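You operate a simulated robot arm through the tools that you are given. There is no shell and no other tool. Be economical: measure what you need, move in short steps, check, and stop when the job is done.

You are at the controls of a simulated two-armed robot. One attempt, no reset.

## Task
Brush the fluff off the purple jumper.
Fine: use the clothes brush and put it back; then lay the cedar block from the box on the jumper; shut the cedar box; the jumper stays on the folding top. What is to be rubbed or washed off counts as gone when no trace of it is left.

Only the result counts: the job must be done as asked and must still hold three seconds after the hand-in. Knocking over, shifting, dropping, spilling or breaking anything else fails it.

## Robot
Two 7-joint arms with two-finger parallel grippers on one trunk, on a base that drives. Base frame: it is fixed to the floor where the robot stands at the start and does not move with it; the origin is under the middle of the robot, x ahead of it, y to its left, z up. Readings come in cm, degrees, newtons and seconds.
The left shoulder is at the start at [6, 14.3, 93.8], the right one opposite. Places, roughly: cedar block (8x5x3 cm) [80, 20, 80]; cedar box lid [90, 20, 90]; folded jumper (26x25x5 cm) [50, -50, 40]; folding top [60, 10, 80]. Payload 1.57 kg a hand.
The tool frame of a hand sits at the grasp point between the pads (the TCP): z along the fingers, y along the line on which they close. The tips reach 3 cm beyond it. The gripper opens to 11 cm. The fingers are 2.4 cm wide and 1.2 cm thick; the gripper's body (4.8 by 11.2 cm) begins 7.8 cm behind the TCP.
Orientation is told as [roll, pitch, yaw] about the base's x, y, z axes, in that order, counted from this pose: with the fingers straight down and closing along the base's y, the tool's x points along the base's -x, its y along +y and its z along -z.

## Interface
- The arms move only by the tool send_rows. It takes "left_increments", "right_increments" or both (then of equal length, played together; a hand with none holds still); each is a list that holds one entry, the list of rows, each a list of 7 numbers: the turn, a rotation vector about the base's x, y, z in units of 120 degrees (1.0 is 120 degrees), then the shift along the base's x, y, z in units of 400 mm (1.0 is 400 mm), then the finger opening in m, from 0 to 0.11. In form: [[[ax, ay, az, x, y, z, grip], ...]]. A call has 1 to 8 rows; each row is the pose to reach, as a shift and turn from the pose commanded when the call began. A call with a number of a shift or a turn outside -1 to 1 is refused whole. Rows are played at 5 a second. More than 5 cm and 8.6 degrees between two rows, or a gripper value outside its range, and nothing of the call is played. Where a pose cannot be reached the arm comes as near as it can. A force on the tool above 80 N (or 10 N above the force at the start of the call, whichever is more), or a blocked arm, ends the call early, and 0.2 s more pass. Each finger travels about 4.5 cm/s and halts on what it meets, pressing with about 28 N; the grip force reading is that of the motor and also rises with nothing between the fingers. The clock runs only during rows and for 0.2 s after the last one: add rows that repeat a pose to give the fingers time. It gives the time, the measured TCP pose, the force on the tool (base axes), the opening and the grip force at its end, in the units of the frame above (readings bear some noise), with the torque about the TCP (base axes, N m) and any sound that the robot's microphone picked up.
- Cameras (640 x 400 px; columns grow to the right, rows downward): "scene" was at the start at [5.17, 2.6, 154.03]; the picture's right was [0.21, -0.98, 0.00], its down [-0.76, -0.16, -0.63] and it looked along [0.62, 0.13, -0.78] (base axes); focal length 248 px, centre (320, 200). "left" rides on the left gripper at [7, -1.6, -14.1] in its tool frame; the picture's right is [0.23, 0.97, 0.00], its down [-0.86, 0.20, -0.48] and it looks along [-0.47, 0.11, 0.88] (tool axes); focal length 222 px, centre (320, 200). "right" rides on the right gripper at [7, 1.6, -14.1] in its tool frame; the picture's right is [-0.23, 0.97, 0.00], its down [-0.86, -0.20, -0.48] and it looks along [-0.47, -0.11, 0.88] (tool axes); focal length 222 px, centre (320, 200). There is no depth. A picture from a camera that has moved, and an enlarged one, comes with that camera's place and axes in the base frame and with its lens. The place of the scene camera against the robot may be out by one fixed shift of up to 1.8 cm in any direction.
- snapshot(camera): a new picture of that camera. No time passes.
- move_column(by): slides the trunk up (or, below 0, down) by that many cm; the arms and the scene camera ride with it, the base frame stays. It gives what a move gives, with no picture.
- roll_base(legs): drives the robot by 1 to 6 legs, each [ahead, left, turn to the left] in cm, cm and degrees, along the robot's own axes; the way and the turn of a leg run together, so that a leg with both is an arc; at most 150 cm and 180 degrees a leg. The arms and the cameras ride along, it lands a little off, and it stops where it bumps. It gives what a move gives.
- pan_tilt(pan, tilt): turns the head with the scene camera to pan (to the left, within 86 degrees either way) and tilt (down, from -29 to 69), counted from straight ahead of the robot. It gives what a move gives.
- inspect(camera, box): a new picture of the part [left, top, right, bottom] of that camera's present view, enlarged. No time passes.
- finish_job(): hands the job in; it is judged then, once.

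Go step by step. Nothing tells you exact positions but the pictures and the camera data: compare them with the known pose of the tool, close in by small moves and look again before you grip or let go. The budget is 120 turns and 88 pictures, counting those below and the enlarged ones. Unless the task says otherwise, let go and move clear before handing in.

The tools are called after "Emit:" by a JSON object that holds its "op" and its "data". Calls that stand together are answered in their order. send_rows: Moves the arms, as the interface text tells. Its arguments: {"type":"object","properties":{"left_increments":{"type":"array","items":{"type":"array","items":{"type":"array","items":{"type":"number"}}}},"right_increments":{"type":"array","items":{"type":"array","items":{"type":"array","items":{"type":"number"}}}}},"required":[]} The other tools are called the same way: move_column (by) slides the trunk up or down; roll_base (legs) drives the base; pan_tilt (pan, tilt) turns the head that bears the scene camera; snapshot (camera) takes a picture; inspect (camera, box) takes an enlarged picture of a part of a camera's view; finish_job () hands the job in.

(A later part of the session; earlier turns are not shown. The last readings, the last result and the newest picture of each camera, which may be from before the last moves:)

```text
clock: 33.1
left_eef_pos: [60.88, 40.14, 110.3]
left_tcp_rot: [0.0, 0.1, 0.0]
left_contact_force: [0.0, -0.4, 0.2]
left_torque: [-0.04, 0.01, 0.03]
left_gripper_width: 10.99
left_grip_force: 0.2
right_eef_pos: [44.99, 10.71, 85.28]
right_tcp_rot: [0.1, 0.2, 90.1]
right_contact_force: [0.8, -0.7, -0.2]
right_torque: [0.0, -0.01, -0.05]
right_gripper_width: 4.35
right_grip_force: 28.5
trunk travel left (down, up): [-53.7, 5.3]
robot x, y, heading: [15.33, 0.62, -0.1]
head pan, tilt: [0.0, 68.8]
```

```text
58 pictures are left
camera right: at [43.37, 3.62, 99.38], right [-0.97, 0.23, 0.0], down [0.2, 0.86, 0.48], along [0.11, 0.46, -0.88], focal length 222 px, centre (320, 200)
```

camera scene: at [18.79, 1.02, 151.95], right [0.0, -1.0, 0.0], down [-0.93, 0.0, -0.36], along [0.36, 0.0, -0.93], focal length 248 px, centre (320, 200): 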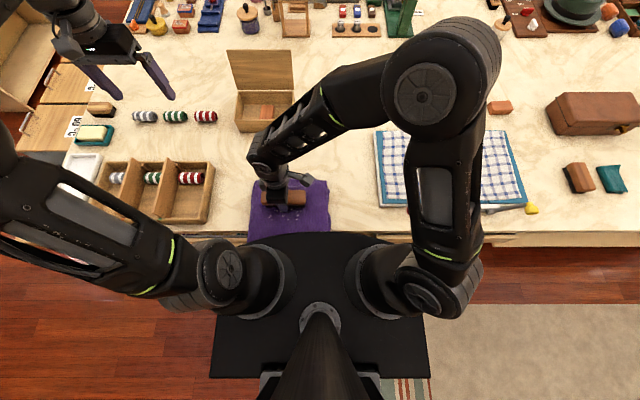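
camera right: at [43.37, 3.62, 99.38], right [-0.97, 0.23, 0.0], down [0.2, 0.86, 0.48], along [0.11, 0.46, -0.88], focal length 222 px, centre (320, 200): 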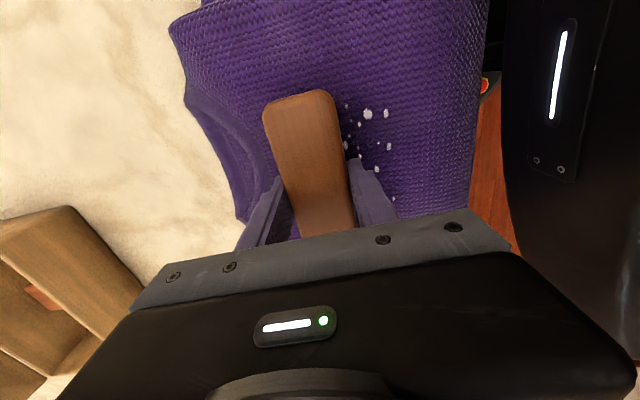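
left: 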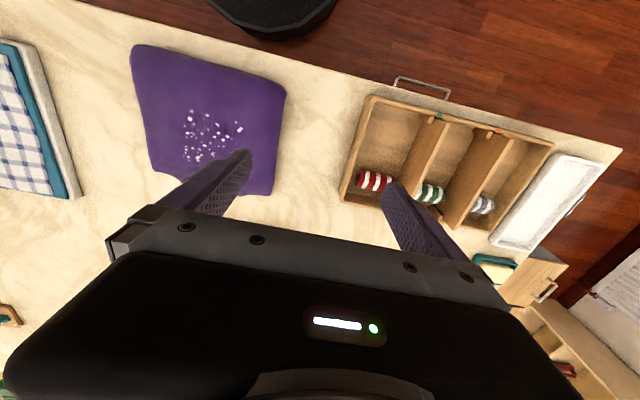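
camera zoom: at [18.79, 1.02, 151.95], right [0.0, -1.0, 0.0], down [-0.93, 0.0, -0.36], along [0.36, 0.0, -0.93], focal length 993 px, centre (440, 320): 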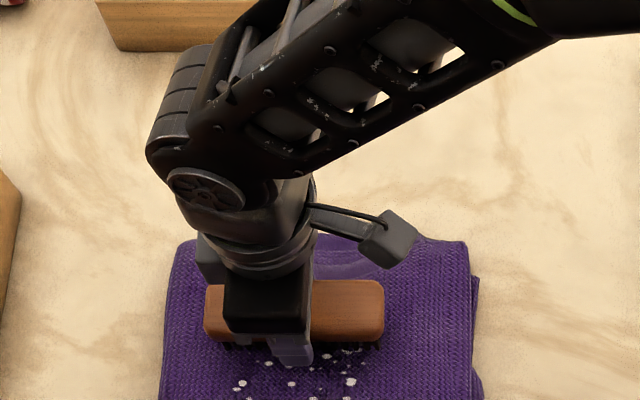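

The jumper slid about 8 cm toward the robot. With the brush pressed on it I drag it back the same way (+x), then I'll brush with much lighter pressure.

Emit:
{"op": "send_rows", "data": {"right_increments": [[[0, 0, 0, 0, 0, -0.009, 0.0], [0, 0, 0, 0.03, 0, -0.009, 0.0], [0, 0, 0, 0.06, 0, -0.009, 0.0], [0, 0, 0, 0.09, 0, -0.009, 0.0], [0, 0, 0, 0.12, 0, -0.009, 0.0], [0, 0, 0, 0.15, 0, -0.009, 0.0], [0, 0, 0, 0.18, 0, -0.009, 0.0], [0, 0, 0, 0.21, 0, -0.009, 0.0]]]}}

Emit:
{"op": "snapshot", "data": {"camera": "scene"}}

Emit:
{"op": "snapshot", "data": {"camera": "right"}}

```text
clock: 34.6
left_eef_pos: [60.74, 39.89, 110.35]
left_tcp_rot: [0.0, 0.0, -0.1]
left_contact_force: [-0.2, 0.1, -1.0]
left_torque: [0.01, 0.03, 0.02]
left_gripper_width: 11.02
left_grip_force: 0.0
right_eef_pos: [50.89, 10.65, 85.17]
right_tcp_rot: [0.3, -0.1, 90.1]
right_contact_force: [-16.6, -9.3, 42.1]
right_torque: [-0.76, -0.53, -0.3]
right_gripper_width: 4.34
right_grip_force: 28.1
trunk travel left (down, up): [-53.7, 5.3]
robot x, y, heading: [15.53, 0.22, 0.1]
head pan, tilt: [0.0, 68.8]
stopped in row 7 (right hand): the force on the tool passed its limit (the readings are from after the stop); the commanded pose is now the measured one
```

```text
57 pictures are left
camera scene: at [18.53, 0.81, 151.91], right [0.0, -1.0, 0.0], down [-0.93, 0.0, -0.36], along [0.36, 0.0, -0.93], focal length 248 px, centre (320, 200)
```

scene: 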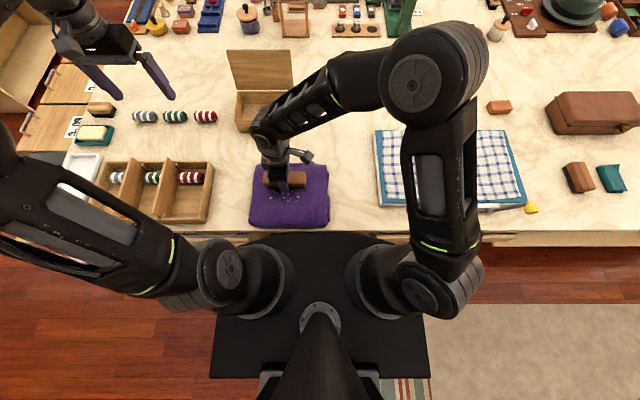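

```text
56 pictures are left
camera right: at [49.35, 3.53, 99.3], right [-0.97, 0.22, 0.0], down [0.2, 0.85, 0.48], along [0.1, 0.47, -0.88], focal length 222 px, centre (320, 200)
```

right: 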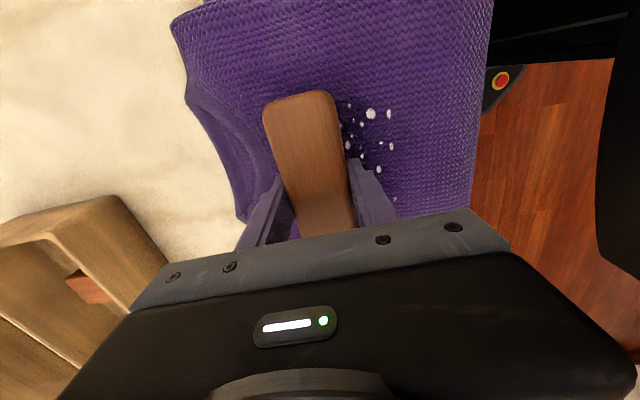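

The jumper comes back along with the brush; a further 2.4 cm completes it.

Emit:
{"op": "send_rows", "data": {"right_increments": [[[0, 0, 0, 0.0, 0, -0.003, 0.0], [0, 0, 0, 0.02, 0, -0.003, 0.0], [0, 0, 0, 0.04, 0, -0.003, 0.0], [0, 0, 0, 0.06, 0, -0.003, 0.0], [0, 0, 0, 0.06, 0, 0.01, 0.0]]]}}

Emit:
{"op": "inspect", "data": {"camera": "scene", "box": [230, 120, 350, 240]}}

```text
clock: 35.8
left_eef_pos: [61.01, 40.13, 110.26]
left_tcp_rot: [0.0, 0.0, 0.0]
left_contact_force: [-0.2, 0.1, -0.2]
left_torque: [-0.02, -0.04, 0.0]
left_gripper_width: 10.99
left_grip_force: 0.1
right_eef_pos: [53.69, 10.54, 85.16]
right_tcp_rot: [0.3, 0.0, 90.2]
right_contact_force: [-4.3, 2.8, 5.4]
right_torque: [0.28, -0.08, 0.15]
right_gripper_width: 4.34
right_grip_force: 28.6
trunk travel left (down, up): [-53.7, 5.3]
robot x, y, heading: [15.17, -0.07, 0.0]
head pan, tilt: [0.0, 68.8]
```

```text
3.33 times, centred on (290, 180) of scene
camera zoom: at [18.73, 1.02, 151.88], right [0.0, -1.0, 0.0], down [-0.93, 0.0, -0.36], along [0.36, 0.0, -0.93], focal length 827 px, centre (420, 267)
```

zoom: 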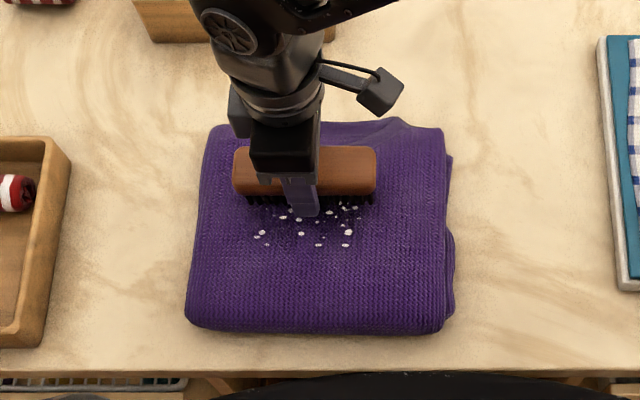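

Back in place, with the near part of the fluff left. Now a light sweep toward the robot.

Emit:
{"op": "send_rows", "data": {"right_increments": [[[0, 0, 0, -0.04, 0, 0.001, 0.0], [0, 0, 0, -0.08, 0, 0.001, 0.0], [0, 0, 0, -0.12, 0, 0.001, 0.0], [0, 0, 0, -0.16, 0, 0.001, 0.0], [0, 0, 0, -0.2, 0, 0.001, 0.0]]]}}

Emit:
{"op": "inspect", "data": {"camera": "scene", "box": [230, 120, 350, 240]}}

```text
clock: 37.0
left_eef_pos: [60.99, 40.12, 110.41]
left_tcp_rot: [0.0, 0.2, 0.0]
left_contact_force: [0.4, 0.1, -0.3]
left_torque: [-0.02, 0.03, 0.02]
left_gripper_width: 11.0
left_grip_force: 0.1
right_eef_pos: [45.52, 10.7, 85.43]
right_tcp_rot: [0.2, -0.2, 90.2]
right_contact_force: [0.2, 0.2, -1.2]
right_torque: [-0.01, -0.05, -0.02]
right_gripper_width: 4.34
right_grip_force: 27.7
trunk travel left (down, up): [-53.7, 5.3]
robot x, y, heading: [15.53, -0.32, -0.0]
head pan, tilt: [0.0, 68.8]
```

```text
3.33 times, centred on (290, 180) of scene
camera zoom: at [18.79, 1.02, 151.96], right [0.0, -1.0, 0.0], down [-0.93, 0.0, -0.36], along [0.36, 0.0, -0.93], focal length 827 px, centre (420, 267)
```

zoom: 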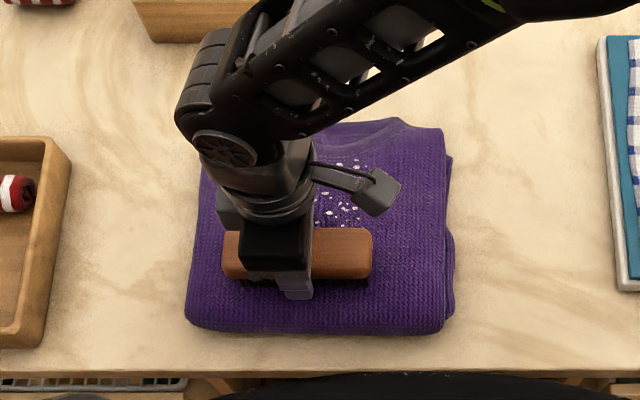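

This stroke was too light. Lift and look at what remains.

Emit:
{"op": "send_rows", "data": {"right_increments": [[[0, 0, 0, 0.0, 0, 0.05, 0.0], [0, 0, 0, 0.07, 0, 0.1, 0.0], [0, 0, 0, 0.15, -0.05, 0.13, 0.0], [0, 0, 0, 0.24, -0.1, 0.13, 0.0], [0, 0, 0, 0.33, -0.1, 0.13, 0.0], [0, 0, 0, 0.42, -0.1, 0.13, 0.0]]]}}

Emit:
{"op": "inspect", "data": {"camera": "scene", "box": [230, 120, 350, 240]}}

```text
clock: 38.4
left_eef_pos: [61.0, 40.15, 110.34]
left_tcp_rot: [0.0, 0.1, -0.1]
left_contact_force: [0.9, -0.2, 0.8]
left_torque: [0.01, 0.0, 0.01]
left_gripper_width: 10.99
left_grip_force: 0.1
right_eef_pos: [62.47, 6.61, 90.47]
right_tcp_rot: [0.5, 0.0, 90.1]
right_contact_force: [0.4, -0.7, -1.5]
right_torque: [-0.02, 0.02, 0.03]
right_gripper_width: 4.4
right_grip_force: 28.1
trunk travel left (down, up): [-53.7, 5.3]
robot x, y, heading: [15.72, 0.02, -0.0]
head pan, tilt: [0.0, 68.8]
```

```text
3.33 times, centred on (290, 180) of scene
camera zoom: at [18.92, 1.02, 151.96], right [0.0, -1.0, 0.0], down [-0.93, 0.0, -0.36], along [0.36, 0.0, -0.93], focal length 827 px, centre (420, 267)
```

zoom: 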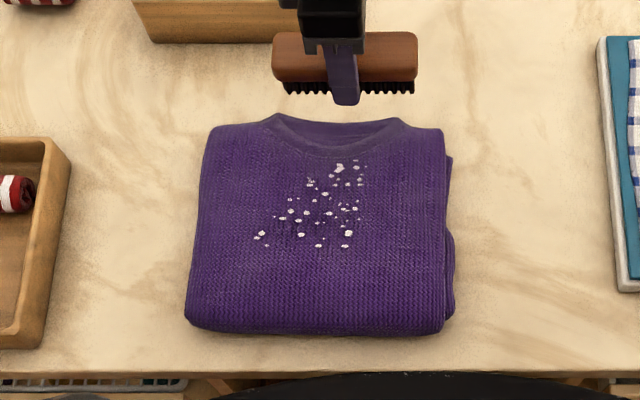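

The brush stuck to the jumper, so no fluff came off; the jumper must be backed up. I'll put the left hand's fingers on the table as a stop against the jumper's left edge (y≈21.4) and brush toward it in several passes.

Emit:
{"op": "send_rows", "data": {"left_increments": [[[0, 0, -0.07, -0.03, 0, 0, 0.11], [0, 0, -0.14, -0.06, 0, 0, 0.11], [0, 0, -0.21, -0.1, 0, 0, 0.11], [0, 0, -0.28, -0.14, -0.03, 0, 0.11], [0, 0, -0.35, -0.18, -0.06, 0, 0.11], [0, 0, -0.42, -0.22, -0.1, 0, 0.11], [0, 0, -0.49, -0.25, -0.15, 0, 0.11], [0, 0, -0.56, -0.25, -0.2, -0.02, 0.11]]]}}

Emit:
{"op": "send_rows", "data": {"left_increments": [[[0, 0, -0.07, 0, -0.06, -0.05, 0.11], [0, 0, -0.14, 0, -0.12, -0.1, 0.11], [0, 0, -0.19, 0, -0.17, -0.15, 0.11], [0, 0, -0.19, 0, -0.2, -0.25, 0.11], [0, 0, -0.19, 0, -0.2, -0.25, 0.11]]]}}

Emit:
{"op": "snapshot", "data": {"camera": "left"}}

Emit:
{"op": "snapshot", "data": {"camera": "scene"}}

```text
clock: 40.2
left_eef_pos: [50.89, 32.07, 109.5]
left_tcp_rot: [0.0, 0.1, -67.3]
left_contact_force: [0.3, 0.2, -0.6]
left_torque: [0.0, 0.03, 0.01]
left_gripper_width: 11.0
left_grip_force: 0.1
right_eef_pos: [62.37, 6.69, 90.42]
right_tcp_rot: [0.3, -0.1, 90.1]
right_contact_force: [-0.3, -0.7, -0.6]
right_torque: [-0.01, -0.02, 0.0]
right_gripper_width: 4.37
right_grip_force: 27.3
trunk travel left (down, up): [-53.7, 5.3]
robot x, y, heading: [15.66, 0.25, 0.2]
head pan, tilt: [0.0, 68.8]
```

```text
clock: 41.4
left_eef_pos: [51.01, 24.02, 99.47]
left_tcp_rot: [0.0, 0.1, -90.1]
left_contact_force: [-0.3, -0.5, 0.2]
left_torque: [0.02, -0.03, 0.03]
left_gripper_width: 11.01
left_grip_force: 0.1
right_eef_pos: [62.25, 6.61, 90.48]
right_tcp_rot: [0.3, 0.0, 90.1]
right_contact_force: [-0.1, -0.3, -1.0]
right_torque: [0.01, 0.02, 0.0]
right_gripper_width: 4.35
right_grip_force: 27.8
trunk travel left (down, up): [-53.7, 5.3]
robot x, y, heading: [15.25, 0.01, -0.1]
head pan, tilt: [0.0, 68.8]
```

```text
52 pictures are left
camera left: at [49.37, 31.06, 113.64], right [0.97, 0.23, 0.0], down [0.2, -0.86, 0.48], along [0.11, -0.47, -0.88], focal length 222 px, centre (320, 200)
```

left: 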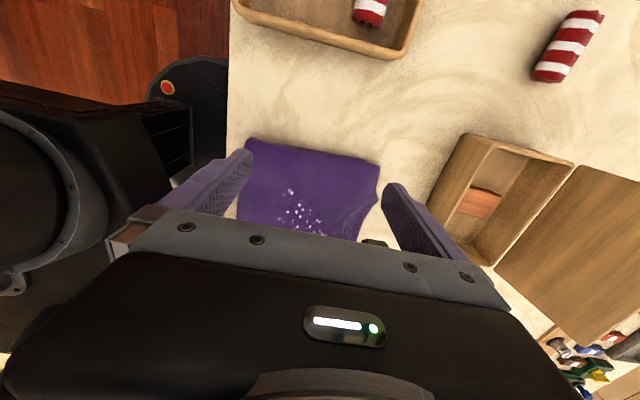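

```text
51 pictures are left
camera scene: at [18.79, 1.01, 151.96], right [0.0, -1.0, 0.0], down [-0.93, 0.0, -0.36], along [0.36, 0.0, -0.93], focal length 248 px, centre (320, 200)
```

scene: 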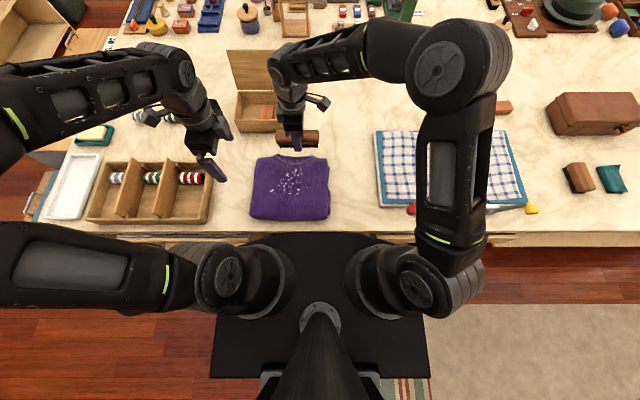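

Left edge of the jumper at y≈21.5–22. Lower the left fingers to just above the table at y≈23.6.

Emit:
{"op": "send_rows", "data": {"left_increments": [[[0, 0, 0, 0, -0.005, -0.1, 0.11], [0, 0, 0, 0, -0.01, -0.2, 0.11], [0, 0, 0, 0, -0.01, -0.3, 0.11], [0, 0, 0, 0, -0.01, -0.38, 0.11], [0, 0, 0, 0, -0.01, -0.43, 0.11], [0, 0, 0, 0, -0.01, -0.452, 0.11], [0, 0, 0, 0, -0.01, -0.452, 0.11]]]}}

Emit:
{"op": "inspect", "data": {"camera": "scene", "box": [190, 120, 350, 240]}}

```text
clock: 43.0
left_eef_pos: [50.87, 23.67, 81.44]
left_tcp_rot: [0.1, 0.1, -90.0]
left_contact_force: [-0.4, 0.0, -0.7]
left_torque: [-0.01, 0.0, -0.01]
left_gripper_width: 11.0
left_grip_force: 0.1
right_eef_pos: [62.23, 6.58, 90.4]
right_tcp_rot: [0.3, 0.1, 90.1]
right_contact_force: [0.8, 1.1, -1.4]
right_torque: [0.01, 0.0, 0.04]
right_gripper_width: 4.38
right_grip_force: 27.5
trunk travel left (down, up): [-53.7, 5.3]
robot x, y, heading: [15.21, 0.26, 0.2]
head pan, tilt: [0.0, 68.8]
```

```text
3.33 times, centred on (270, 180) of scene
camera zoom: at [18.83, 1.01, 151.96], right [0.0, -1.0, 0.0], down [-0.93, 0.0, -0.36], along [0.36, 0.0, -0.93], focal length 827 px, centre (487, 267)
```

zoom: 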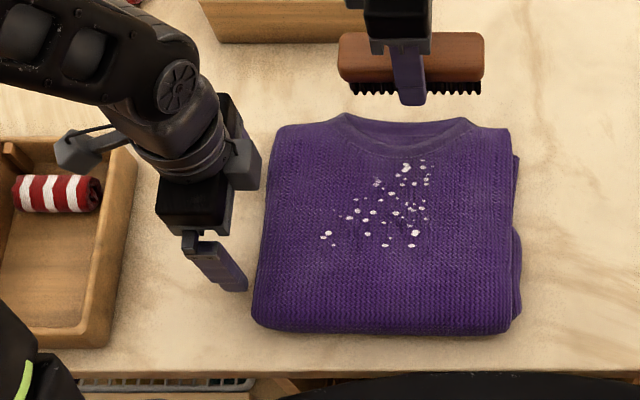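

Stop in place. Bring the brush to the jumper's right part at x≈55.3, y≈4 and touch down.

Emit:
{"op": "send_rows", "data": {"right_increments": [[[0, 0, 0, -0.06, -0.03, 0, 0.0], [0, 0, 0, -0.12, -0.05, 0, 0.0], [0, 0, 0, -0.175, -0.065, -0.03, 0.0], [0, 0, 0, -0.175, -0.065, -0.09, 0.0], [0, 0, 0, -0.175, -0.065, -0.12, 0.0], [0, 0, 0, -0.175, -0.065, -0.127, 0.0], [0, 0, 0, -0.175, -0.065, -0.132, 0.0], [0, 0, 0, -0.175, -0.065, -0.132, 0.0]]]}}

```text
clock: 44.8
left_eef_pos: [50.92, 23.65, 81.47]
left_tcp_rot: [0.0, 0.1, -90.0]
left_contact_force: [-0.3, -0.7, -0.1]
left_torque: [-0.04, 0.02, 0.01]
left_gripper_width: 11.01
left_grip_force: 0.2
right_eef_pos: [55.52, 4.02, 85.37]
right_tcp_rot: [0.4, 0.0, 90.1]
right_contact_force: [0.2, -0.8, -1.5]
right_torque: [-0.02, 0.03, 0.04]
right_gripper_width: 4.36
right_grip_force: 28.2
trunk travel left (down, up): [-53.7, 5.3]
robot x, y, heading: [15.43, -0.35, 0.2]
head pan, tilt: [0.0, 68.8]
```

Emit:
{"op": "send_rows", "data": {"right_increments": [[[0, 0, 0, 0, 0, -0.005, 0.0], [0, 0, 0, 0, 0.0, -0.009, 0.0], [0, 0, 0, 0, 0.04, -0.009, 0.0], [0, 0, 0, 0, 0.085, -0.009, 0.0], [0, 0, 0, 0, 0.13, -0.009, 0.0], [0, 0, 0, 0, 0.175, -0.009, 0.0], [0, 0, 0, 0, 0.22, -0.009, 0.0], [0, 0, 0, 0, 0.26, -0.009, 0.0]]]}}

Emit:
{"op": "inspect", "data": {"camera": "scene", "box": [190, 120, 350, 240]}}

```text
clock: 46.6
left_eef_pos: [50.76, 23.76, 81.5]
left_tcp_rot: [0.0, 0.0, -90.0]
left_contact_force: [-2.6, 24.6, -0.3]
left_torque: [0.3, 0.02, 1.35]
left_gripper_width: 10.76
left_grip_force: 0.1
right_eef_pos: [54.99, 14.43, 85.31]
right_tcp_rot: [0.2, 0.1, 90.2]
right_contact_force: [1.9, -24.6, 29.6]
right_torque: [-0.58, -0.9, -0.81]
right_gripper_width: 4.36
right_grip_force: 27.5
trunk travel left (down, up): [-53.7, 5.3]
robot x, y, heading: [15.67, -0.13, 0.0]
head pan, tilt: [0.0, 68.8]
```

```text
3.33 times, centred on (270, 180) of scene
camera zoom: at [18.58, 0.93, 151.96], right [0.0, -1.0, 0.0], down [-0.93, 0.0, -0.36], along [0.36, 0.0, -0.93], focal length 827 px, centre (487, 267)
```

zoom: 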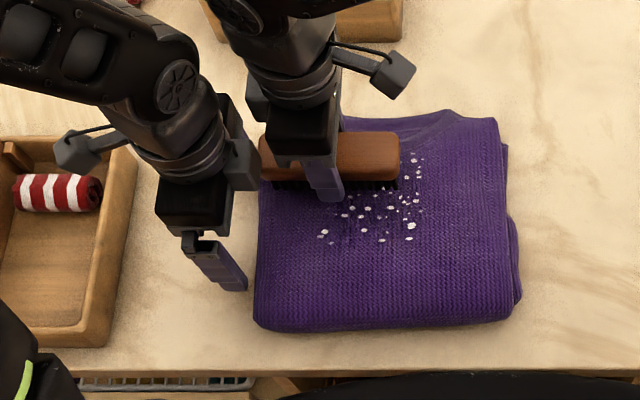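

The stop works: the brush now slides across the jumper. Lift and see what went.

Emit:
{"op": "send_rows", "data": {"right_increments": [[[0, 0, 0, 0, 0, 0.05, 0.0], [0, 0, 0, 0.04, -0.08, 0.1, 0.0], [0, 0, 0, 0.09, -0.16, 0.1, 0.0], [0, 0, 0, 0.15, -0.24, 0.1, 0.0]]]}}

Emit:
{"op": "inspect", "data": {"camera": "scene", "box": [240, 130, 340, 230]}}

```text
clock: 47.6
left_eef_pos: [51.04, 23.6, 81.38]
left_tcp_rot: [0.0, 0.1, -90.0]
left_contact_force: [0.0, -0.2, -0.4]
left_torque: [-0.02, 0.0, -0.02]
left_gripper_width: 11.0
left_grip_force: 0.2
right_eef_pos: [61.34, 4.88, 89.12]
right_tcp_rot: [0.3, -0.1, 90.3]
right_contact_force: [0.4, -0.4, -1.3]
right_torque: [0.0, 0.03, -0.01]
right_gripper_width: 4.37
right_grip_force: 28.1
trunk travel left (down, up): [-53.7, 5.3]
robot x, y, heading: [15.5, -0.21, 0.1]
head pan, tilt: [0.0, 68.8]
```

```text
4.00 times, centred on (290, 180) of scene
camera zoom: at [18.89, 0.95, 151.95], right [0.0, -1.0, 0.0], down [-0.93, 0.0, -0.36], along [0.36, 0.0, -0.93], focal length 993 px, centre (440, 280)
```

zoom: 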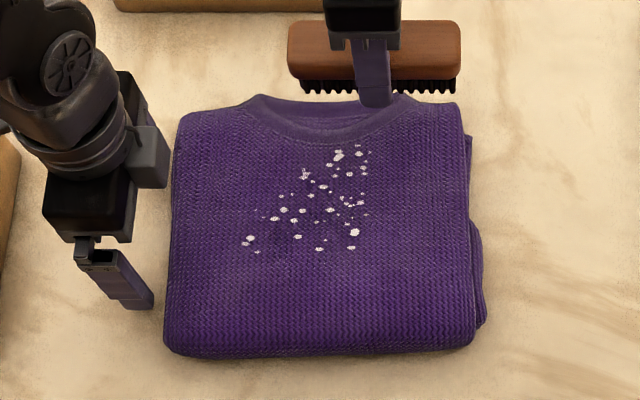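

No obvious removal. I'll look at the fluff very closely to compare before and after the next stroke.

Emit:
{"op": "inspect", "data": {"camera": "scene", "box": [262, 138, 318, 178]}}

Emit:
{"op": "snapshot", "data": {"camera": "right"}}

```text
10.00 times, centred on (290, 158) of scene
camera zoom: at [18.89, 0.95, 151.95], right [0.0, -1.0, 0.0], down [-0.93, 0.0, -0.36], along [0.36, 0.0, -0.93], focal length 2482 px, centre (620, 620)
```

zoom: 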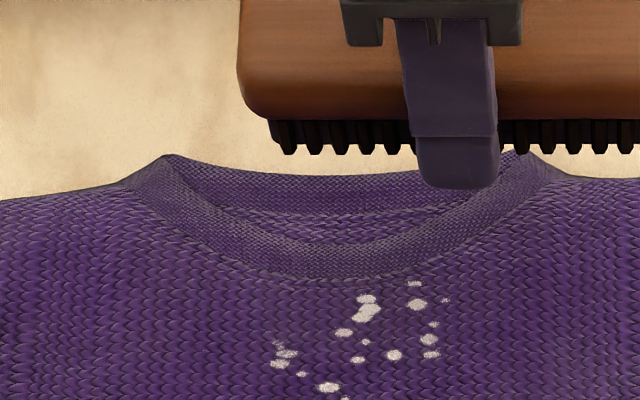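

```text
46 pictures are left
camera right: at [59.9, -2.15, 103.17], right [-0.97, 0.22, 0.01], down [0.2, 0.86, 0.48], along [0.1, 0.47, -0.88], focal length 222 px, centre (320, 200)
```

right: 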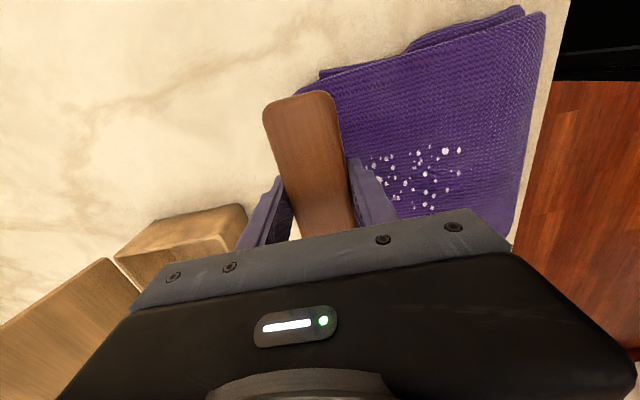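

Bristles do lead the fingertips, so contact was right; perhaps it takes several strokes or slower ones. I try a slower pass at x≈53.

Emit:
{"op": "send_rows", "data": {"right_increments": [[[0, 0, 0, -0.07, -0.02, 0, 0.0], [0, 0, 0, -0.14, -0.03, 0, 0.0], [0, 0, 0, -0.2, -0.04, -0.02, 0.0], [0, 0, 0, -0.2, -0.04, -0.07, 0.0], [0, 0, 0, -0.2, -0.04, -0.09, 0.0], [0, 0, 0, -0.2, -0.04, -0.097, 0.0], [0, 0, 0, -0.2, -0.04, -0.102, 0.0], [0, 0, 0, -0.2, -0.04, -0.102, 0.0]]]}}

Emit:
{"op": "send_rows", "data": {"right_increments": [[[0, 0, 0, 0, 0.025, 0, 0.0], [0, 0, 0, 0, 0.055, 0, 0.0], [0, 0, 0, 0, 0.085, 0, 0.0], [0, 0, 0, 0, 0.115, 0, 0.0], [0, 0, 0, 0, 0.145, 0, 0.0], [0, 0, 0, 0, 0.175, 0, 0.0], [0, 0, 0, 0, 0.205, 0, 0.0], [0, 0, 0, 0, 0.235, 0, 0.0]]]}}

Emit:
{"op": "inspect", "data": {"camera": "scene", "box": [240, 130, 340, 230]}}

```text
clock: 49.4
left_eef_pos: [50.82, 23.64, 81.52]
left_tcp_rot: [0.2, 0.1, -90.0]
left_contact_force: [0.6, -1.0, -0.2]
left_torque: [-0.01, -0.03, 0.04]
left_gripper_width: 10.99
left_grip_force: 0.1
right_eef_pos: [53.34, 3.11, 85.31]
right_tcp_rot: [0.0, -0.1, 90.0]
right_contact_force: [-3.0, -4.2, 30.0]
right_torque: [-0.4, -0.67, -0.08]
right_gripper_width: 4.37
right_grip_force: 28.1
trunk travel left (down, up): [-53.7, 5.3]
robot x, y, heading: [15.36, -0.28, 0.1]
head pan, tilt: [0.0, 68.8]
```

```text
clock: 50.1
left_eef_pos: [50.72, 23.81, 81.54]
left_tcp_rot: [0.0, 0.4, -89.6]
left_contact_force: [-0.7, -1.0, -0.3]
left_torque: [-0.01, 0.01, 0.02]
left_gripper_width: 11.0
left_grip_force: 0.0
right_eef_pos: [53.38, 4.66, 85.26]
right_tcp_rot: [0.3, 0.7, 89.5]
right_contact_force: [-10.5, -10.5, 29.2]
right_torque: [0.21, -0.38, 0.0]
right_gripper_width: 4.34
right_grip_force: 28.0
trunk travel left (down, up): [-53.7, 5.3]
robot x, y, heading: [15.55, -0.0, -0.1]
head pan, tilt: [0.0, 68.8]
stopped in row 3 (right hand): the force on the tool passed its limit (the readings are from after the stop); the commanded pose is now the measured one
```

```text
4.00 times, centred on (290, 180) of scene
camera zoom: at [18.47, 0.8, 151.94], right [0.0, -1.0, 0.0], down [-0.93, 0.0, -0.36], along [0.36, 0.0, -0.93], focal length 993 px, centre (440, 280)
```

zoom: 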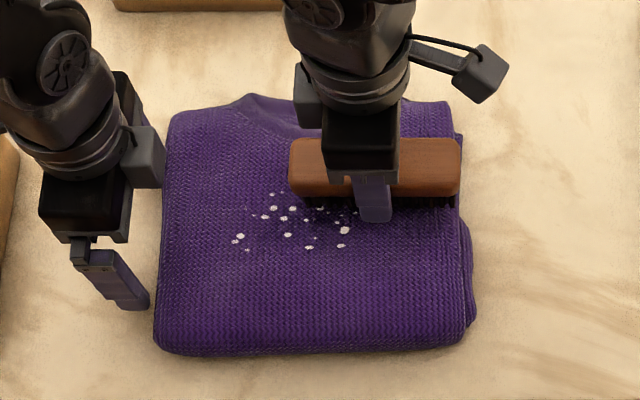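

Too much pressure. Ease up slightly and continue the stroke.

Emit:
{"op": "send_rows", "data": {"right_increments": [[[0, 0, 0, 0, 0.0, 0.002, 0.0], [0, 0, 0, 0, 0.03, 0.002, 0.0], [0, 0, 0, 0, 0.06, 0.002, 0.0], [0, 0, 0, 0, 0.09, 0.002, 0.0], [0, 0, 0, 0, 0.12, 0.002, 0.0], [0, 0, 0, 0, 0.15, 0.002, 0.0], [0, 0, 0, 0, 0.18, 0.002, 0.0], [0, 0, 0, 0, 0.21, 0.002, 0.0]]]}}

Emit:
{"op": "inspect", "data": {"camera": "scene", "box": [240, 130, 340, 230]}}

```text
clock: 51.9
left_eef_pos: [50.74, 24.07, 81.53]
left_tcp_rot: [0.0, 0.5, -89.5]
left_contact_force: [-1.6, 27.8, 9.1]
left_torque: [0.21, -0.3, 1.56]
left_gripper_width: 10.91
left_grip_force: 0.1
right_eef_pos: [53.38, 13.03, 85.24]
right_tcp_rot: [0.2, 0.7, 89.4]
right_contact_force: [2.1, -30.1, 41.5]
right_torque: [-0.43, -1.35, -0.97]
right_gripper_width: 4.35
right_grip_force: 28.3
trunk travel left (down, up): [-53.7, 5.3]
robot x, y, heading: [15.33, -0.19, 0.2]
head pan, tilt: [0.0, 68.8]
```

```text
4.00 times, centred on (290, 180) of scene
camera zoom: at [18.57, 0.83, 151.98], right [0.0, -1.0, 0.0], down [-0.93, 0.0, -0.36], along [0.36, 0.0, -0.93], focal length 993 px, centre (440, 280)
```

zoom: 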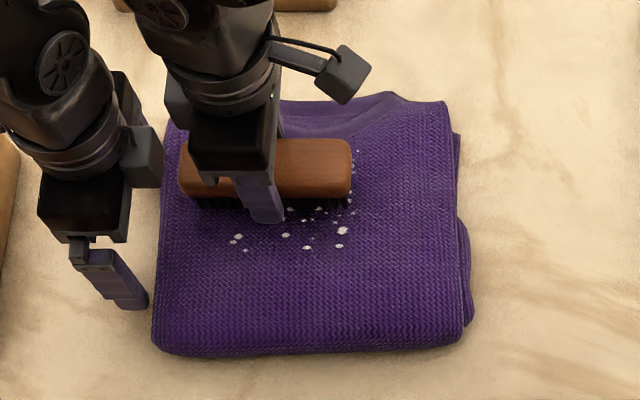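

The specks do get smaller with each stroke, so several passes are needed. I chain lift–return–stroke cycles across the band with lighter pressure.

Emit:
{"op": "send_rows", "data": {"right_increments": [[[0, 0, 0, 0, 0, 0.03, 0.0], [0, 0, 0, 0.02, -0.1, 0.04, 0.0], [0, 0, 0, 0.0425, -0.2, 0.04, 0.0], [0, 0, 0, 0.0425, -0.25, 0.03, 0.0], [0, 0, 0, 0.0425, -0.25, 0.01, 0.0], [0, 0, 0, 0.0425, -0.25, 0.004, 0.0]]]}}

Emit:
{"op": "send_rows", "data": {"right_increments": [[[0, 0, 0, 0, 0.03, 0, 0.0], [0, 0, 0, 0, 0.065, 0, 0.0], [0, 0, 0, 0, 0.1, 0, 0.0], [0, 0, 0, 0, 0.135, 0, 0.0], [0, 0, 0, 0, 0.17, 0, 0.0], [0, 0, 0, 0, 0.205, 0, 0.0], [0, 0, 0, 0, 0.24, 0, 0.0], [0, 0, 0, 0, 0.25, 0, 0.0]]]}}

Emit:
{"op": "send_rows", "data": {"right_increments": [[[0, 0, 0, 0, 0, 0.03, 0.0], [0, 0, 0, -0.04, -0.1, 0.04, 0.0], [0, 0, 0, -0.085, -0.2, 0.04, 0.0], [0, 0, 0, -0.085, -0.25, 0.03, 0.0], [0, 0, 0, -0.085, -0.25, 0.01, 0.0], [0, 0, 0, -0.085, -0.25, 0.0, 0.0]]]}}

Emit:
{"op": "send_rows", "data": {"right_increments": [[[0, 0, 0, 0, 0.03, 0, 0.0], [0, 0, 0, 0, 0.065, 0, 0.0], [0, 0, 0, 0, 0.1, 0, 0.0], [0, 0, 0, 0, 0.135, 0, 0.0], [0, 0, 0, 0, 0.17, 0, 0.0], [0, 0, 0, 0, 0.205, 0, 0.0], [0, 0, 0, 0, 0.24, 0, 0.0], [0, 0, 0, 0, 0.25, 0, 0.0]]]}}

Emit:
{"op": "inspect", "data": {"camera": "scene", "box": [240, 130, 340, 230]}}

```text
clock: 53.3
left_eef_pos: [50.85, 23.87, 81.44]
left_tcp_rot: [0.0, 0.3, -89.6]
left_contact_force: [-0.6, -0.9, -1.0]
left_torque: [-0.03, 0.01, 0.03]
left_gripper_width: 11.01
left_grip_force: 0.1
right_eef_pos: [55.17, 3.24, 85.18]
right_tcp_rot: [0.3, 0.8, 89.5]
right_contact_force: [0.3, 0.3, -1.3]
right_torque: [0.02, 0.03, -0.01]
right_gripper_width: 4.35
right_grip_force: 27.7
trunk travel left (down, up): [-53.7, 5.3]
robot x, y, heading: [15.44, -0.42, 0.0]
head pan, tilt: [0.0, 68.8]
```

```text
clock: 55.1
left_eef_pos: [50.96, 23.86, 81.44]
left_tcp_rot: [0.0, 0.3, -89.6]
left_contact_force: [-0.1, 0.1, -0.9]
left_torque: [0.0, -0.01, 0.01]
left_gripper_width: 11.01
left_grip_force: 0.1
right_eef_pos: [55.21, 13.0, 85.2]
right_tcp_rot: [0.3, 0.8, 89.4]
right_contact_force: [0.5, -6.1, 6.5]
right_torque: [-0.09, -0.23, -0.19]
right_gripper_width: 4.37
right_grip_force: 28.0
trunk travel left (down, up): [-53.7, 5.3]
robot x, y, heading: [15.73, 0.41, -0.0]
head pan, tilt: [0.0, 68.8]
```

```text
clock: 56.5
left_eef_pos: [50.95, 23.98, 81.4]
left_tcp_rot: [-0.1, 0.4, -89.5]
left_contact_force: [-0.2, 0.3, 0.6]
left_torque: [-0.01, 0.0, 0.0]
left_gripper_width: 11.02
left_grip_force: 0.1
right_eef_pos: [51.9, 3.16, 85.4]
right_tcp_rot: [0.5, 0.7, 89.5]
right_contact_force: [-0.7, -0.2, -1.2]
right_torque: [-0.01, 0.0, -0.02]
right_gripper_width: 4.37
right_grip_force: 28.0
trunk travel left (down, up): [-53.7, 5.3]
robot x, y, heading: [15.5, 0.12, -0.2]
head pan, tilt: [0.0, 68.8]
```

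```text
clock: 58.3
left_eef_pos: [50.91, 23.95, 81.53]
left_tcp_rot: [-0.1, 0.4, -89.5]
left_contact_force: [-0.5, 3.4, 1.3]
left_torque: [-0.02, -0.09, 0.15]
left_gripper_width: 10.98
left_grip_force: 0.1
right_eef_pos: [51.75, 13.35, 85.28]
right_tcp_rot: [0.5, 0.7, 89.6]
right_contact_force: [-0.1, -0.8, -1.6]
right_torque: [-0.02, 0.01, -0.01]
right_gripper_width: 4.36
right_grip_force: 28.0
trunk travel left (down, up): [-53.7, 5.3]
robot x, y, heading: [15.26, -0.08, -0.2]
head pan, tilt: [0.0, 68.8]
```

```text
4.00 times, centred on (290, 180) of scene
camera zoom: at [18.83, 0.99, 151.95], right [0.0, -1.0, 0.0], down [-0.93, 0.0, -0.36], along [0.36, 0.0, -0.93], focal length 993 px, centre (440, 280)
```

zoom: 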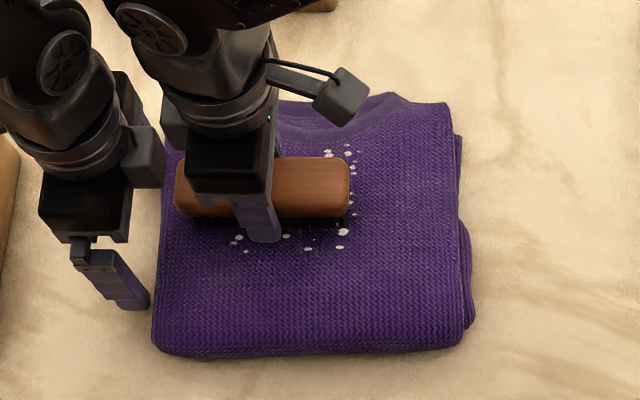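

I need a clear look at the specks; lift away and inspect.

Emit:
{"op": "send_rows", "data": {"right_increments": [[[0, 0, 0, 0, 0, 0.05, 0.0], [0, 0, 0, 0.06, -0.08, 0.1, 0.0], [0, 0, 0, 0.14, -0.16, 0.1, 0.0], [0, 0, 0, 0.24, -0.24, 0.1, 0.0]]]}}

Emit:
{"op": "inspect", "data": {"camera": "scene", "box": [262, 155, 318, 195]}}

Emit:
{"op": "inspect", "data": {"camera": "scene", "box": [240, 130, 340, 230]}}

```text
refused: row 4 steps farther than a row can; nothing moved
```

```text
10.00 times, centred on (290, 175) of scene
camera zoom: at [18.83, 0.99, 151.95], right [0.0, -1.0, 0.0], down [-0.93, 0.0, -0.36], along [0.36, 0.0, -0.93], focal length 2482 px, centre (620, 450)
```

zoom: 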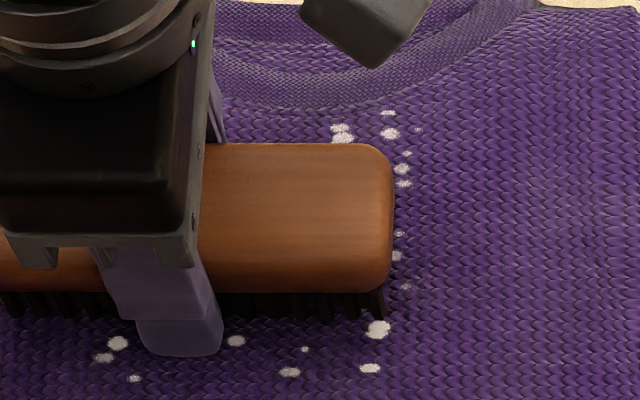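

```text
4.00 times, centred on (290, 180) of scene
camera zoom: at [18.83, 0.99, 151.95], right [0.0, -1.0, 0.0], down [-0.93, 0.0, -0.36], along [0.36, 0.0, -0.93], focal length 993 px, centre (440, 280)
```

zoom: 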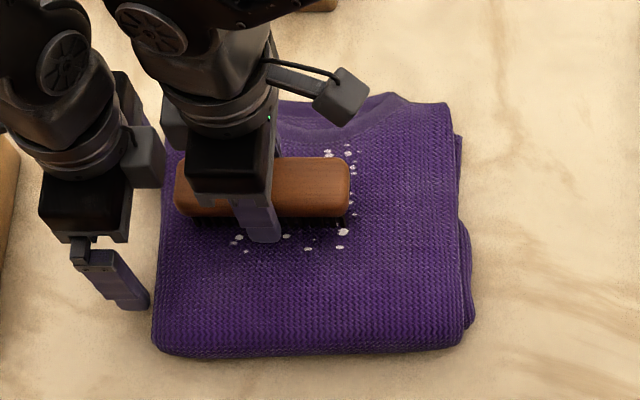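

Specks may be thinning only slightly. I run three strokes over the same far band (x≈55) at moderate pressure, then lift away and compare closely.

Emit:
{"op": "send_rows", "data": {"right_increments": [[[0, 0, 0, 0, 0, 0.03, 0.0], [0, 0, 0, 0.04, -0.1, 0.04, 0.0], [0, 0, 0, 0.0825, -0.2, 0.04, 0.0], [0, 0, 0, 0.0825, -0.25, 0.03, 0.0], [0, 0, 0, 0.0825, -0.25, 0.005, 0.0], [0, 0, 0, 0.0825, -0.25, -0.008, 0.0]]]}}

Emit:
{"op": "send_rows", "data": {"right_increments": [[[0, 0, 0, 0, 0.03, 0, 0.0], [0, 0, 0, 0, 0.065, 0, 0.0], [0, 0, 0, 0, 0.1, 0, 0.0], [0, 0, 0, 0, 0.135, 0, 0.0], [0, 0, 0, 0, 0.17, 0, 0.0], [0, 0, 0, 0, 0.205, 0, 0.0], [0, 0, 0, 0, 0.24, 0, 0.0], [0, 0, 0, 0, 0.25, 0, 0.0]]]}}

Emit:
{"op": "send_rows", "data": {"right_increments": [[[0, 0, 0, 0, 0, 0.03, 0.0], [0, 0, 0, 0, -0.1, 0.04, 0.0], [0, 0, 0, 0, -0.2, 0.04, 0.0], [0, 0, 0, 0, -0.25, 0.03, 0.0], [0, 0, 0, 0, -0.25, 0.01, 0.0], [0, 0, 0, 0, -0.25, 0.0, 0.0]]]}}

Emit:
{"op": "send_rows", "data": {"right_increments": [[[0, 0, 0, 0, 0.03, 0, 0.0], [0, 0, 0, 0, 0.065, 0, 0.0], [0, 0, 0, 0, 0.1, 0, 0.0], [0, 0, 0, 0, 0.135, 0, 0.0], [0, 0, 0, 0, 0.17, 0, 0.0], [0, 0, 0, 0, 0.205, 0, 0.0], [0, 0, 0, 0, 0.24, 0, 0.0], [0, 0, 0, 0, 0.25, 0, 0.0]]]}}

Emit:
{"op": "send_rows", "data": {"right_increments": [[[0, 0, 0, 0, 0, 0.05, 0.0], [0, 0, 0, 0.06, -0.08, 0.1, 0.0], [0, 0, 0, 0.12, -0.16, 0.1, 0.0], [0, 0, 0, 0.19, -0.24, 0.1, 0.0]]]}}

Emit:
{"op": "inspect", "data": {"camera": "scene", "box": [255, 145, 311, 185]}}

```text
clock: 59.7
left_eef_pos: [50.83, 23.9, 81.43]
left_tcp_rot: [-0.1, 0.3, -89.5]
left_contact_force: [-0.5, 3.2, 1.7]
left_torque: [0.04, -0.15, 0.19]
left_gripper_width: 10.97
left_grip_force: 0.1
right_eef_pos: [55.12, 3.17, 85.31]
right_tcp_rot: [0.0, 0.7, 89.5]
right_contact_force: [-4.4, -6.7, 31.7]
right_torque: [0.12, -0.54, -0.01]
right_gripper_width: 4.37
right_grip_force: 28.7
trunk travel left (down, up): [-53.7, 5.3]
robot x, y, heading: [15.54, -0.38, -0.4]
head pan, tilt: [0.0, 68.8]
```

```text
clock: 60.6
left_eef_pos: [50.72, 24.05, 81.41]
left_tcp_rot: [-0.2, 0.6, -89.2]
left_contact_force: [-0.2, 0.6, 0.6]
left_torque: [0.04, 0.0, 0.01]
left_gripper_width: 11.01
left_grip_force: 0.1
right_eef_pos: [55.03, 6.98, 85.24]
right_tcp_rot: [0.2, 1.3, 89.2]
right_contact_force: [-9.7, -7.5, 25.6]
right_torque: [0.18, -0.4, -0.02]
right_gripper_width: 4.35
right_grip_force: 28.1
trunk travel left (down, up): [-53.7, 5.3]
robot x, y, heading: [15.78, -0.23, 0.0]
head pan, tilt: [0.0, 68.8]
stopped in row 4 (right hand): the force on the tool passed its limit (the readings are from after the stop); the commanded pose is now the measured one
```

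```text
clock: 62.0
left_eef_pos: [50.64, 24.18, 81.36]
left_tcp_rot: [-0.1, 0.6, -89.2]
left_contact_force: [0.0, 0.1, -1.0]
left_torque: [0.0, -0.01, 0.03]
left_gripper_width: 11.01
left_grip_force: 0.2
right_eef_pos: [55.37, -2.98, 85.3]
right_tcp_rot: [0.3, 1.2, 89.1]
right_contact_force: [-2.2, -2.9, 11.7]
right_torque: [0.77, 0.02, 0.11]
right_gripper_width: 4.35
right_grip_force: 27.9
trunk travel left (down, up): [-53.7, 5.3]
robot x, y, heading: [15.75, 0.03, -0.0]
head pan, tilt: [0.0, 68.8]
```

```text
clock: 63.8
left_eef_pos: [50.69, 24.18, 81.52]
left_tcp_rot: [-0.2, 0.6, -89.1]
left_contact_force: [-0.8, 21.8, -5.9]
left_torque: [0.27, 0.22, 1.24]
left_gripper_width: 10.96
left_grip_force: 0.0
right_eef_pos: [55.17, 6.84, 85.26]
right_tcp_rot: [0.3, 1.4, 89.0]
right_contact_force: [2.2, -27.2, 32.6]
right_torque: [-0.78, -1.02, -1.0]
right_gripper_width: 4.36
right_grip_force: 28.4
trunk travel left (down, up): [-53.7, 5.3]
robot x, y, heading: [15.51, 0.0, 0.1]
head pan, tilt: [0.0, 68.8]
```

```text
clock: 64.8
left_eef_pos: [50.92, 23.98, 81.35]
left_tcp_rot: [-0.3, 0.5, -89.1]
left_contact_force: [-0.2, 0.0, -0.2]
left_torque: [0.0, 0.0, -0.01]
left_gripper_width: 10.97
left_grip_force: 0.1
right_eef_pos: [62.92, -2.47, 89.12]
right_tcp_rot: [0.4, 1.3, 89.2]
right_contact_force: [0.5, 0.3, -1.4]
right_torque: [-0.01, 0.0, 0.01]
right_gripper_width: 4.37
right_grip_force: 27.6
trunk travel left (down, up): [-53.7, 5.3]
robot x, y, heading: [15.39, -0.0, 0.1]
head pan, tilt: [0.0, 68.8]
```

```text
10.00 times, centred on (283, 165) of scene
camera zoom: at [18.9, 0.89, 151.95], right [0.0, -1.0, 0.0], down [-0.93, 0.0, -0.36], along [0.36, 0.0, -0.93], focal length 2482 px, centre (690, 550)
```

zoom: 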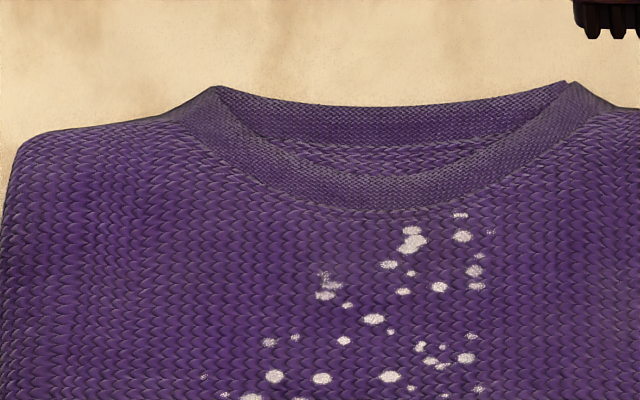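

The far specks are slightly grainier, so brushing works but slowly. For efficient back-and-forth brushing I'll hold the jumper down with the left hand's two open fingertips on its left margin (y≈20).

Emit:
{"op": "send_rows", "data": {"left_increments": [[[0, 0, 0, 0, 0.01, 0.1, 0.11], [0, 0, 0, 0, 0.0, 0.16, 0.11], [0, 0, 0, 0, -0.05, 0.17, 0.11], [0, 0, 0, 0, -0.094, 0.17, 0.11], [0, 0, 0, 0, -0.094, 0.12, 0.11], [0, 0, 0, 0, -0.094, 0.1, 0.11], [0, 0, 0, 0, -0.094, 0.09, 0.11], [0, 0, 0, 0, -0.094, 0.085, 0.11]]]}}

Emit:
{"op": "inspect", "data": {"camera": "scene", "box": [200, 130, 340, 230]}}

```text
clock: 66.7
left_eef_pos: [51.04, 20.33, 85.27]
left_tcp_rot: [0.2, 0.8, -89.2]
left_contact_force: [-3.9, 1.3, 64.9]
left_torque: [-0.76, 4.2, -0.17]
left_gripper_width: 11.0
left_grip_force: 0.1
right_eef_pos: [62.67, -2.4, 89.31]
right_tcp_rot: [0.3, 1.2, 89.2]
right_contact_force: [1.0, -0.6, -0.8]
right_torque: [0.03, 0.0, 0.02]
right_gripper_width: 4.37
right_grip_force: 28.3
trunk travel left (down, up): [-53.7, 5.3]
robot x, y, heading: [15.34, -0.02, -0.0]
head pan, tilt: [0.0, 68.8]
stopped in row 8 (left hand): the force on the tool passed its limit (the readings are from after the stop); the commanded pose is now the measured one
```

```text
4.00 times, centred on (270, 180) of scene
camera zoom: at [18.51, 0.76, 152.0], right [0.0, -1.0, 0.0], down [-0.93, 0.0, -0.36], along [0.36, 0.0, -0.93], focal length 993 px, centre (520, 280)
```

zoom: 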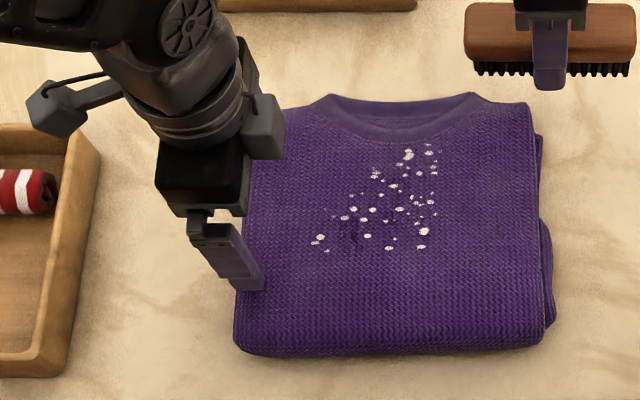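

Telling: the left fingertips met the jumper at the same TCP height as my "brush contact", so the right fingertips have been rubbing, the brush having slid up in the grip. I'll set the brush on the jumper and regrip it higher.

Emit:
{"op": "send_rows", "data": {"right_increments": [[[0, 0, 0, -0.06, 0.07, 0, 0.0], [0, 0, 0, -0.12, 0.14, 0, 0.0], [0, 0, 0, -0.18, 0.21, 0, 0.0], [0, 0, 0, -0.2425, 0.28, -0.02, 0.0], [0, 0, 0, -0.2425, 0.285, -0.07, 0.0], [0, 0, 0, -0.2425, 0.285, -0.09, 0.0], [0, 0, 0, -0.2425, 0.285, -0.099, 0.0], [0, 0, 0, -0.2425, 0.285, -0.099, 0.0]]]}}

Emit:
{"op": "inspect", "data": {"camera": "scene", "box": [250, 135, 320, 205]}}

```text
clock: 67.3
left_eef_pos: [51.01, 20.3, 85.29]
left_tcp_rot: [0.4, 0.8, -89.2]
left_contact_force: [-9.1, 0.8, 52.1]
left_torque: [-0.59, 3.45, -0.02]
left_gripper_width: 11.0
left_grip_force: 0.1
right_eef_pos: [58.99, 1.99, 89.22]
right_tcp_rot: [0.2, 1.2, 89.2]
right_contact_force: [0.1, -0.7, -2.1]
right_torque: [0.04, 0.0, 0.01]
right_gripper_width: 4.35
right_grip_force: 28.1
trunk travel left (down, up): [-53.7, 5.3]
robot x, y, heading: [15.64, -0.19, 0.0]
head pan, tilt: [0.0, 68.8]
stopped in row 2 (left hand): the force on the tool passed its limit (the readings are from after the stop); the commanded pose is now the measured one
```

```text
5.71 times, centred on (285, 170) of scene
camera zoom: at [18.5, 0.74, 151.94], right [0.0, -1.0, 0.0], down [-0.93, 0.0, -0.36], along [0.36, 0.0, -0.93], focal length 1418 px, centre (520, 371)
```

zoom: 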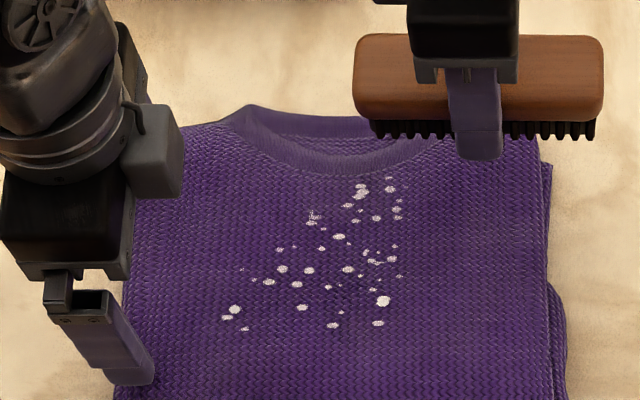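

Ease the left hand's pressure a bit and continue the right-hand move.

Emit:
{"op": "send_rows", "data": {"left_increments": [[[0, 0, 0, 0, 0, 0.005, 0.11], [0, 0, 0, 0, 0, 0.007, 0.11], [0, 0, 0, 0, 0, 0.007, 0.11], [0, 0, 0, 0, 0, 0.007, 0.11], [0, 0, 0, 0, 0, 0.007, 0.11], [0, 0, 0, 0, 0, 0.007, 0.11]]], "right_increments": [[[0, 0, 0, 0, 0, 0, 0.0], [0, 0, 0, -0.07, 0.09, 0, 0.0], [0, 0, 0, -0.15, 0.16, 0, 0.0], [0, 0, 0, -0.15, 0.16, -0.06, 0.0], [0, 0, 0, -0.15, 0.16, -0.085, 0.0], [0, 0, 0, -0.15, 0.16, -0.095, 0.0]]]}}

```text
clock: 68.7
left_eef_pos: [51.36, 20.36, 85.21]
left_tcp_rot: [0.3, 0.6, -89.3]
left_contact_force: [-0.4, -0.2, -0.4]
left_torque: [0.0, 0.01, 0.02]
left_gripper_width: 11.0
left_grip_force: 0.0
right_eef_pos: [53.33, 8.58, 85.32]
right_tcp_rot: [0.4, 1.3, 89.1]
right_contact_force: [0.0, 0.9, -1.2]
right_torque: [-0.01, 0.03, -0.03]
right_gripper_width: 4.35
right_grip_force: 28.2
trunk travel left (down, up): [-53.7, 5.3]
robot x, y, heading: [15.46, -0.37, -0.1]
head pan, tilt: [0.0, 68.8]
```

Emit:
{"op": "send_rows", "data": {"left_increments": [[[0, 0, 0, 0, 0, -0.002, 0.11], [0, 0, 0, 0, 0, -0.003, 0.11], [0, 0, 0, 0, 0, -0.003, 0.11], [0, 0, 0, 0, 0, -0.003, 0.11], [0, 0, 0, 0, 0, -0.003, 0.11], [0, 0, 0, 0, 0, -0.003, 0.11], [0, 0, 0, 0, 0, -0.003, 0.11], [0, 0, 0, 0, 0, -0.003, 0.11]]], "right_increments": [[[0, 0, 0, 0, 0, -0.003, 0], [0, 0, 0, 0, 0, -0.006, 0], [0, 0, 0, 0, 0, -0.006, 0.055], [0, 0, 0, 0, 0, -0.006, 0.055], [0, 0, 0, 0, 0, 0.008, 0.055], [0, 0, 0, 0, 0, 0.008, 0.0], [0, 0, 0, 0, 0, 0.008, 0.0], [0, 0, 0, 0, 0, 0.008, 0.0]]]}}

Emit:
{"op": "inspect", "data": {"camera": "scene", "box": [245, 145, 315, 195]}}

```text
clock: 70.5
left_eef_pos: [51.13, 20.39, 85.18]
left_tcp_rot: [0.1, 0.7, -89.2]
left_contact_force: [-6.1, 0.2, 13.8]
left_torque: [-0.03, 0.93, -0.07]
left_gripper_width: 11.01
left_grip_force: 0.1
right_eef_pos: [53.19, 8.53, 85.79]
right_tcp_rot: [0.2, 1.4, 89.2]
right_contact_force: [0.3, -0.5, 0.1]
right_torque: [-0.01, 0.01, 0.01]
right_gripper_width: 4.32
right_grip_force: 28.1
trunk travel left (down, up): [-53.7, 5.3]
robot x, y, heading: [15.61, 0.4, -0.0]
head pan, tilt: [0.0, 68.8]
```

```text
8.00 times, centred on (280, 170) of scene
camera zoom: at [18.66, 0.9, 151.97], right [0.0, -1.0, 0.0], down [-0.93, 0.0, -0.36], along [0.36, 0.0, -0.93], focal length 1985 px, centre (640, 440)
```

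zoom: 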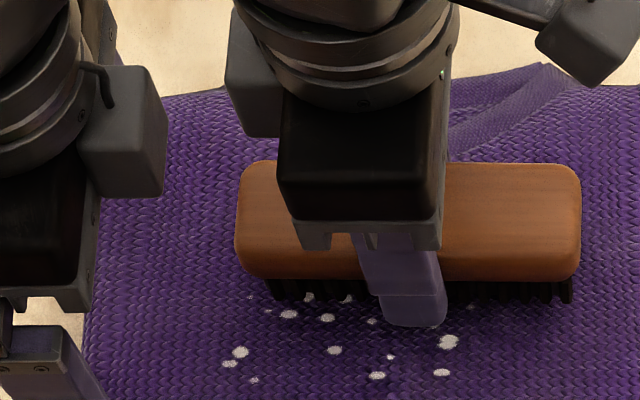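

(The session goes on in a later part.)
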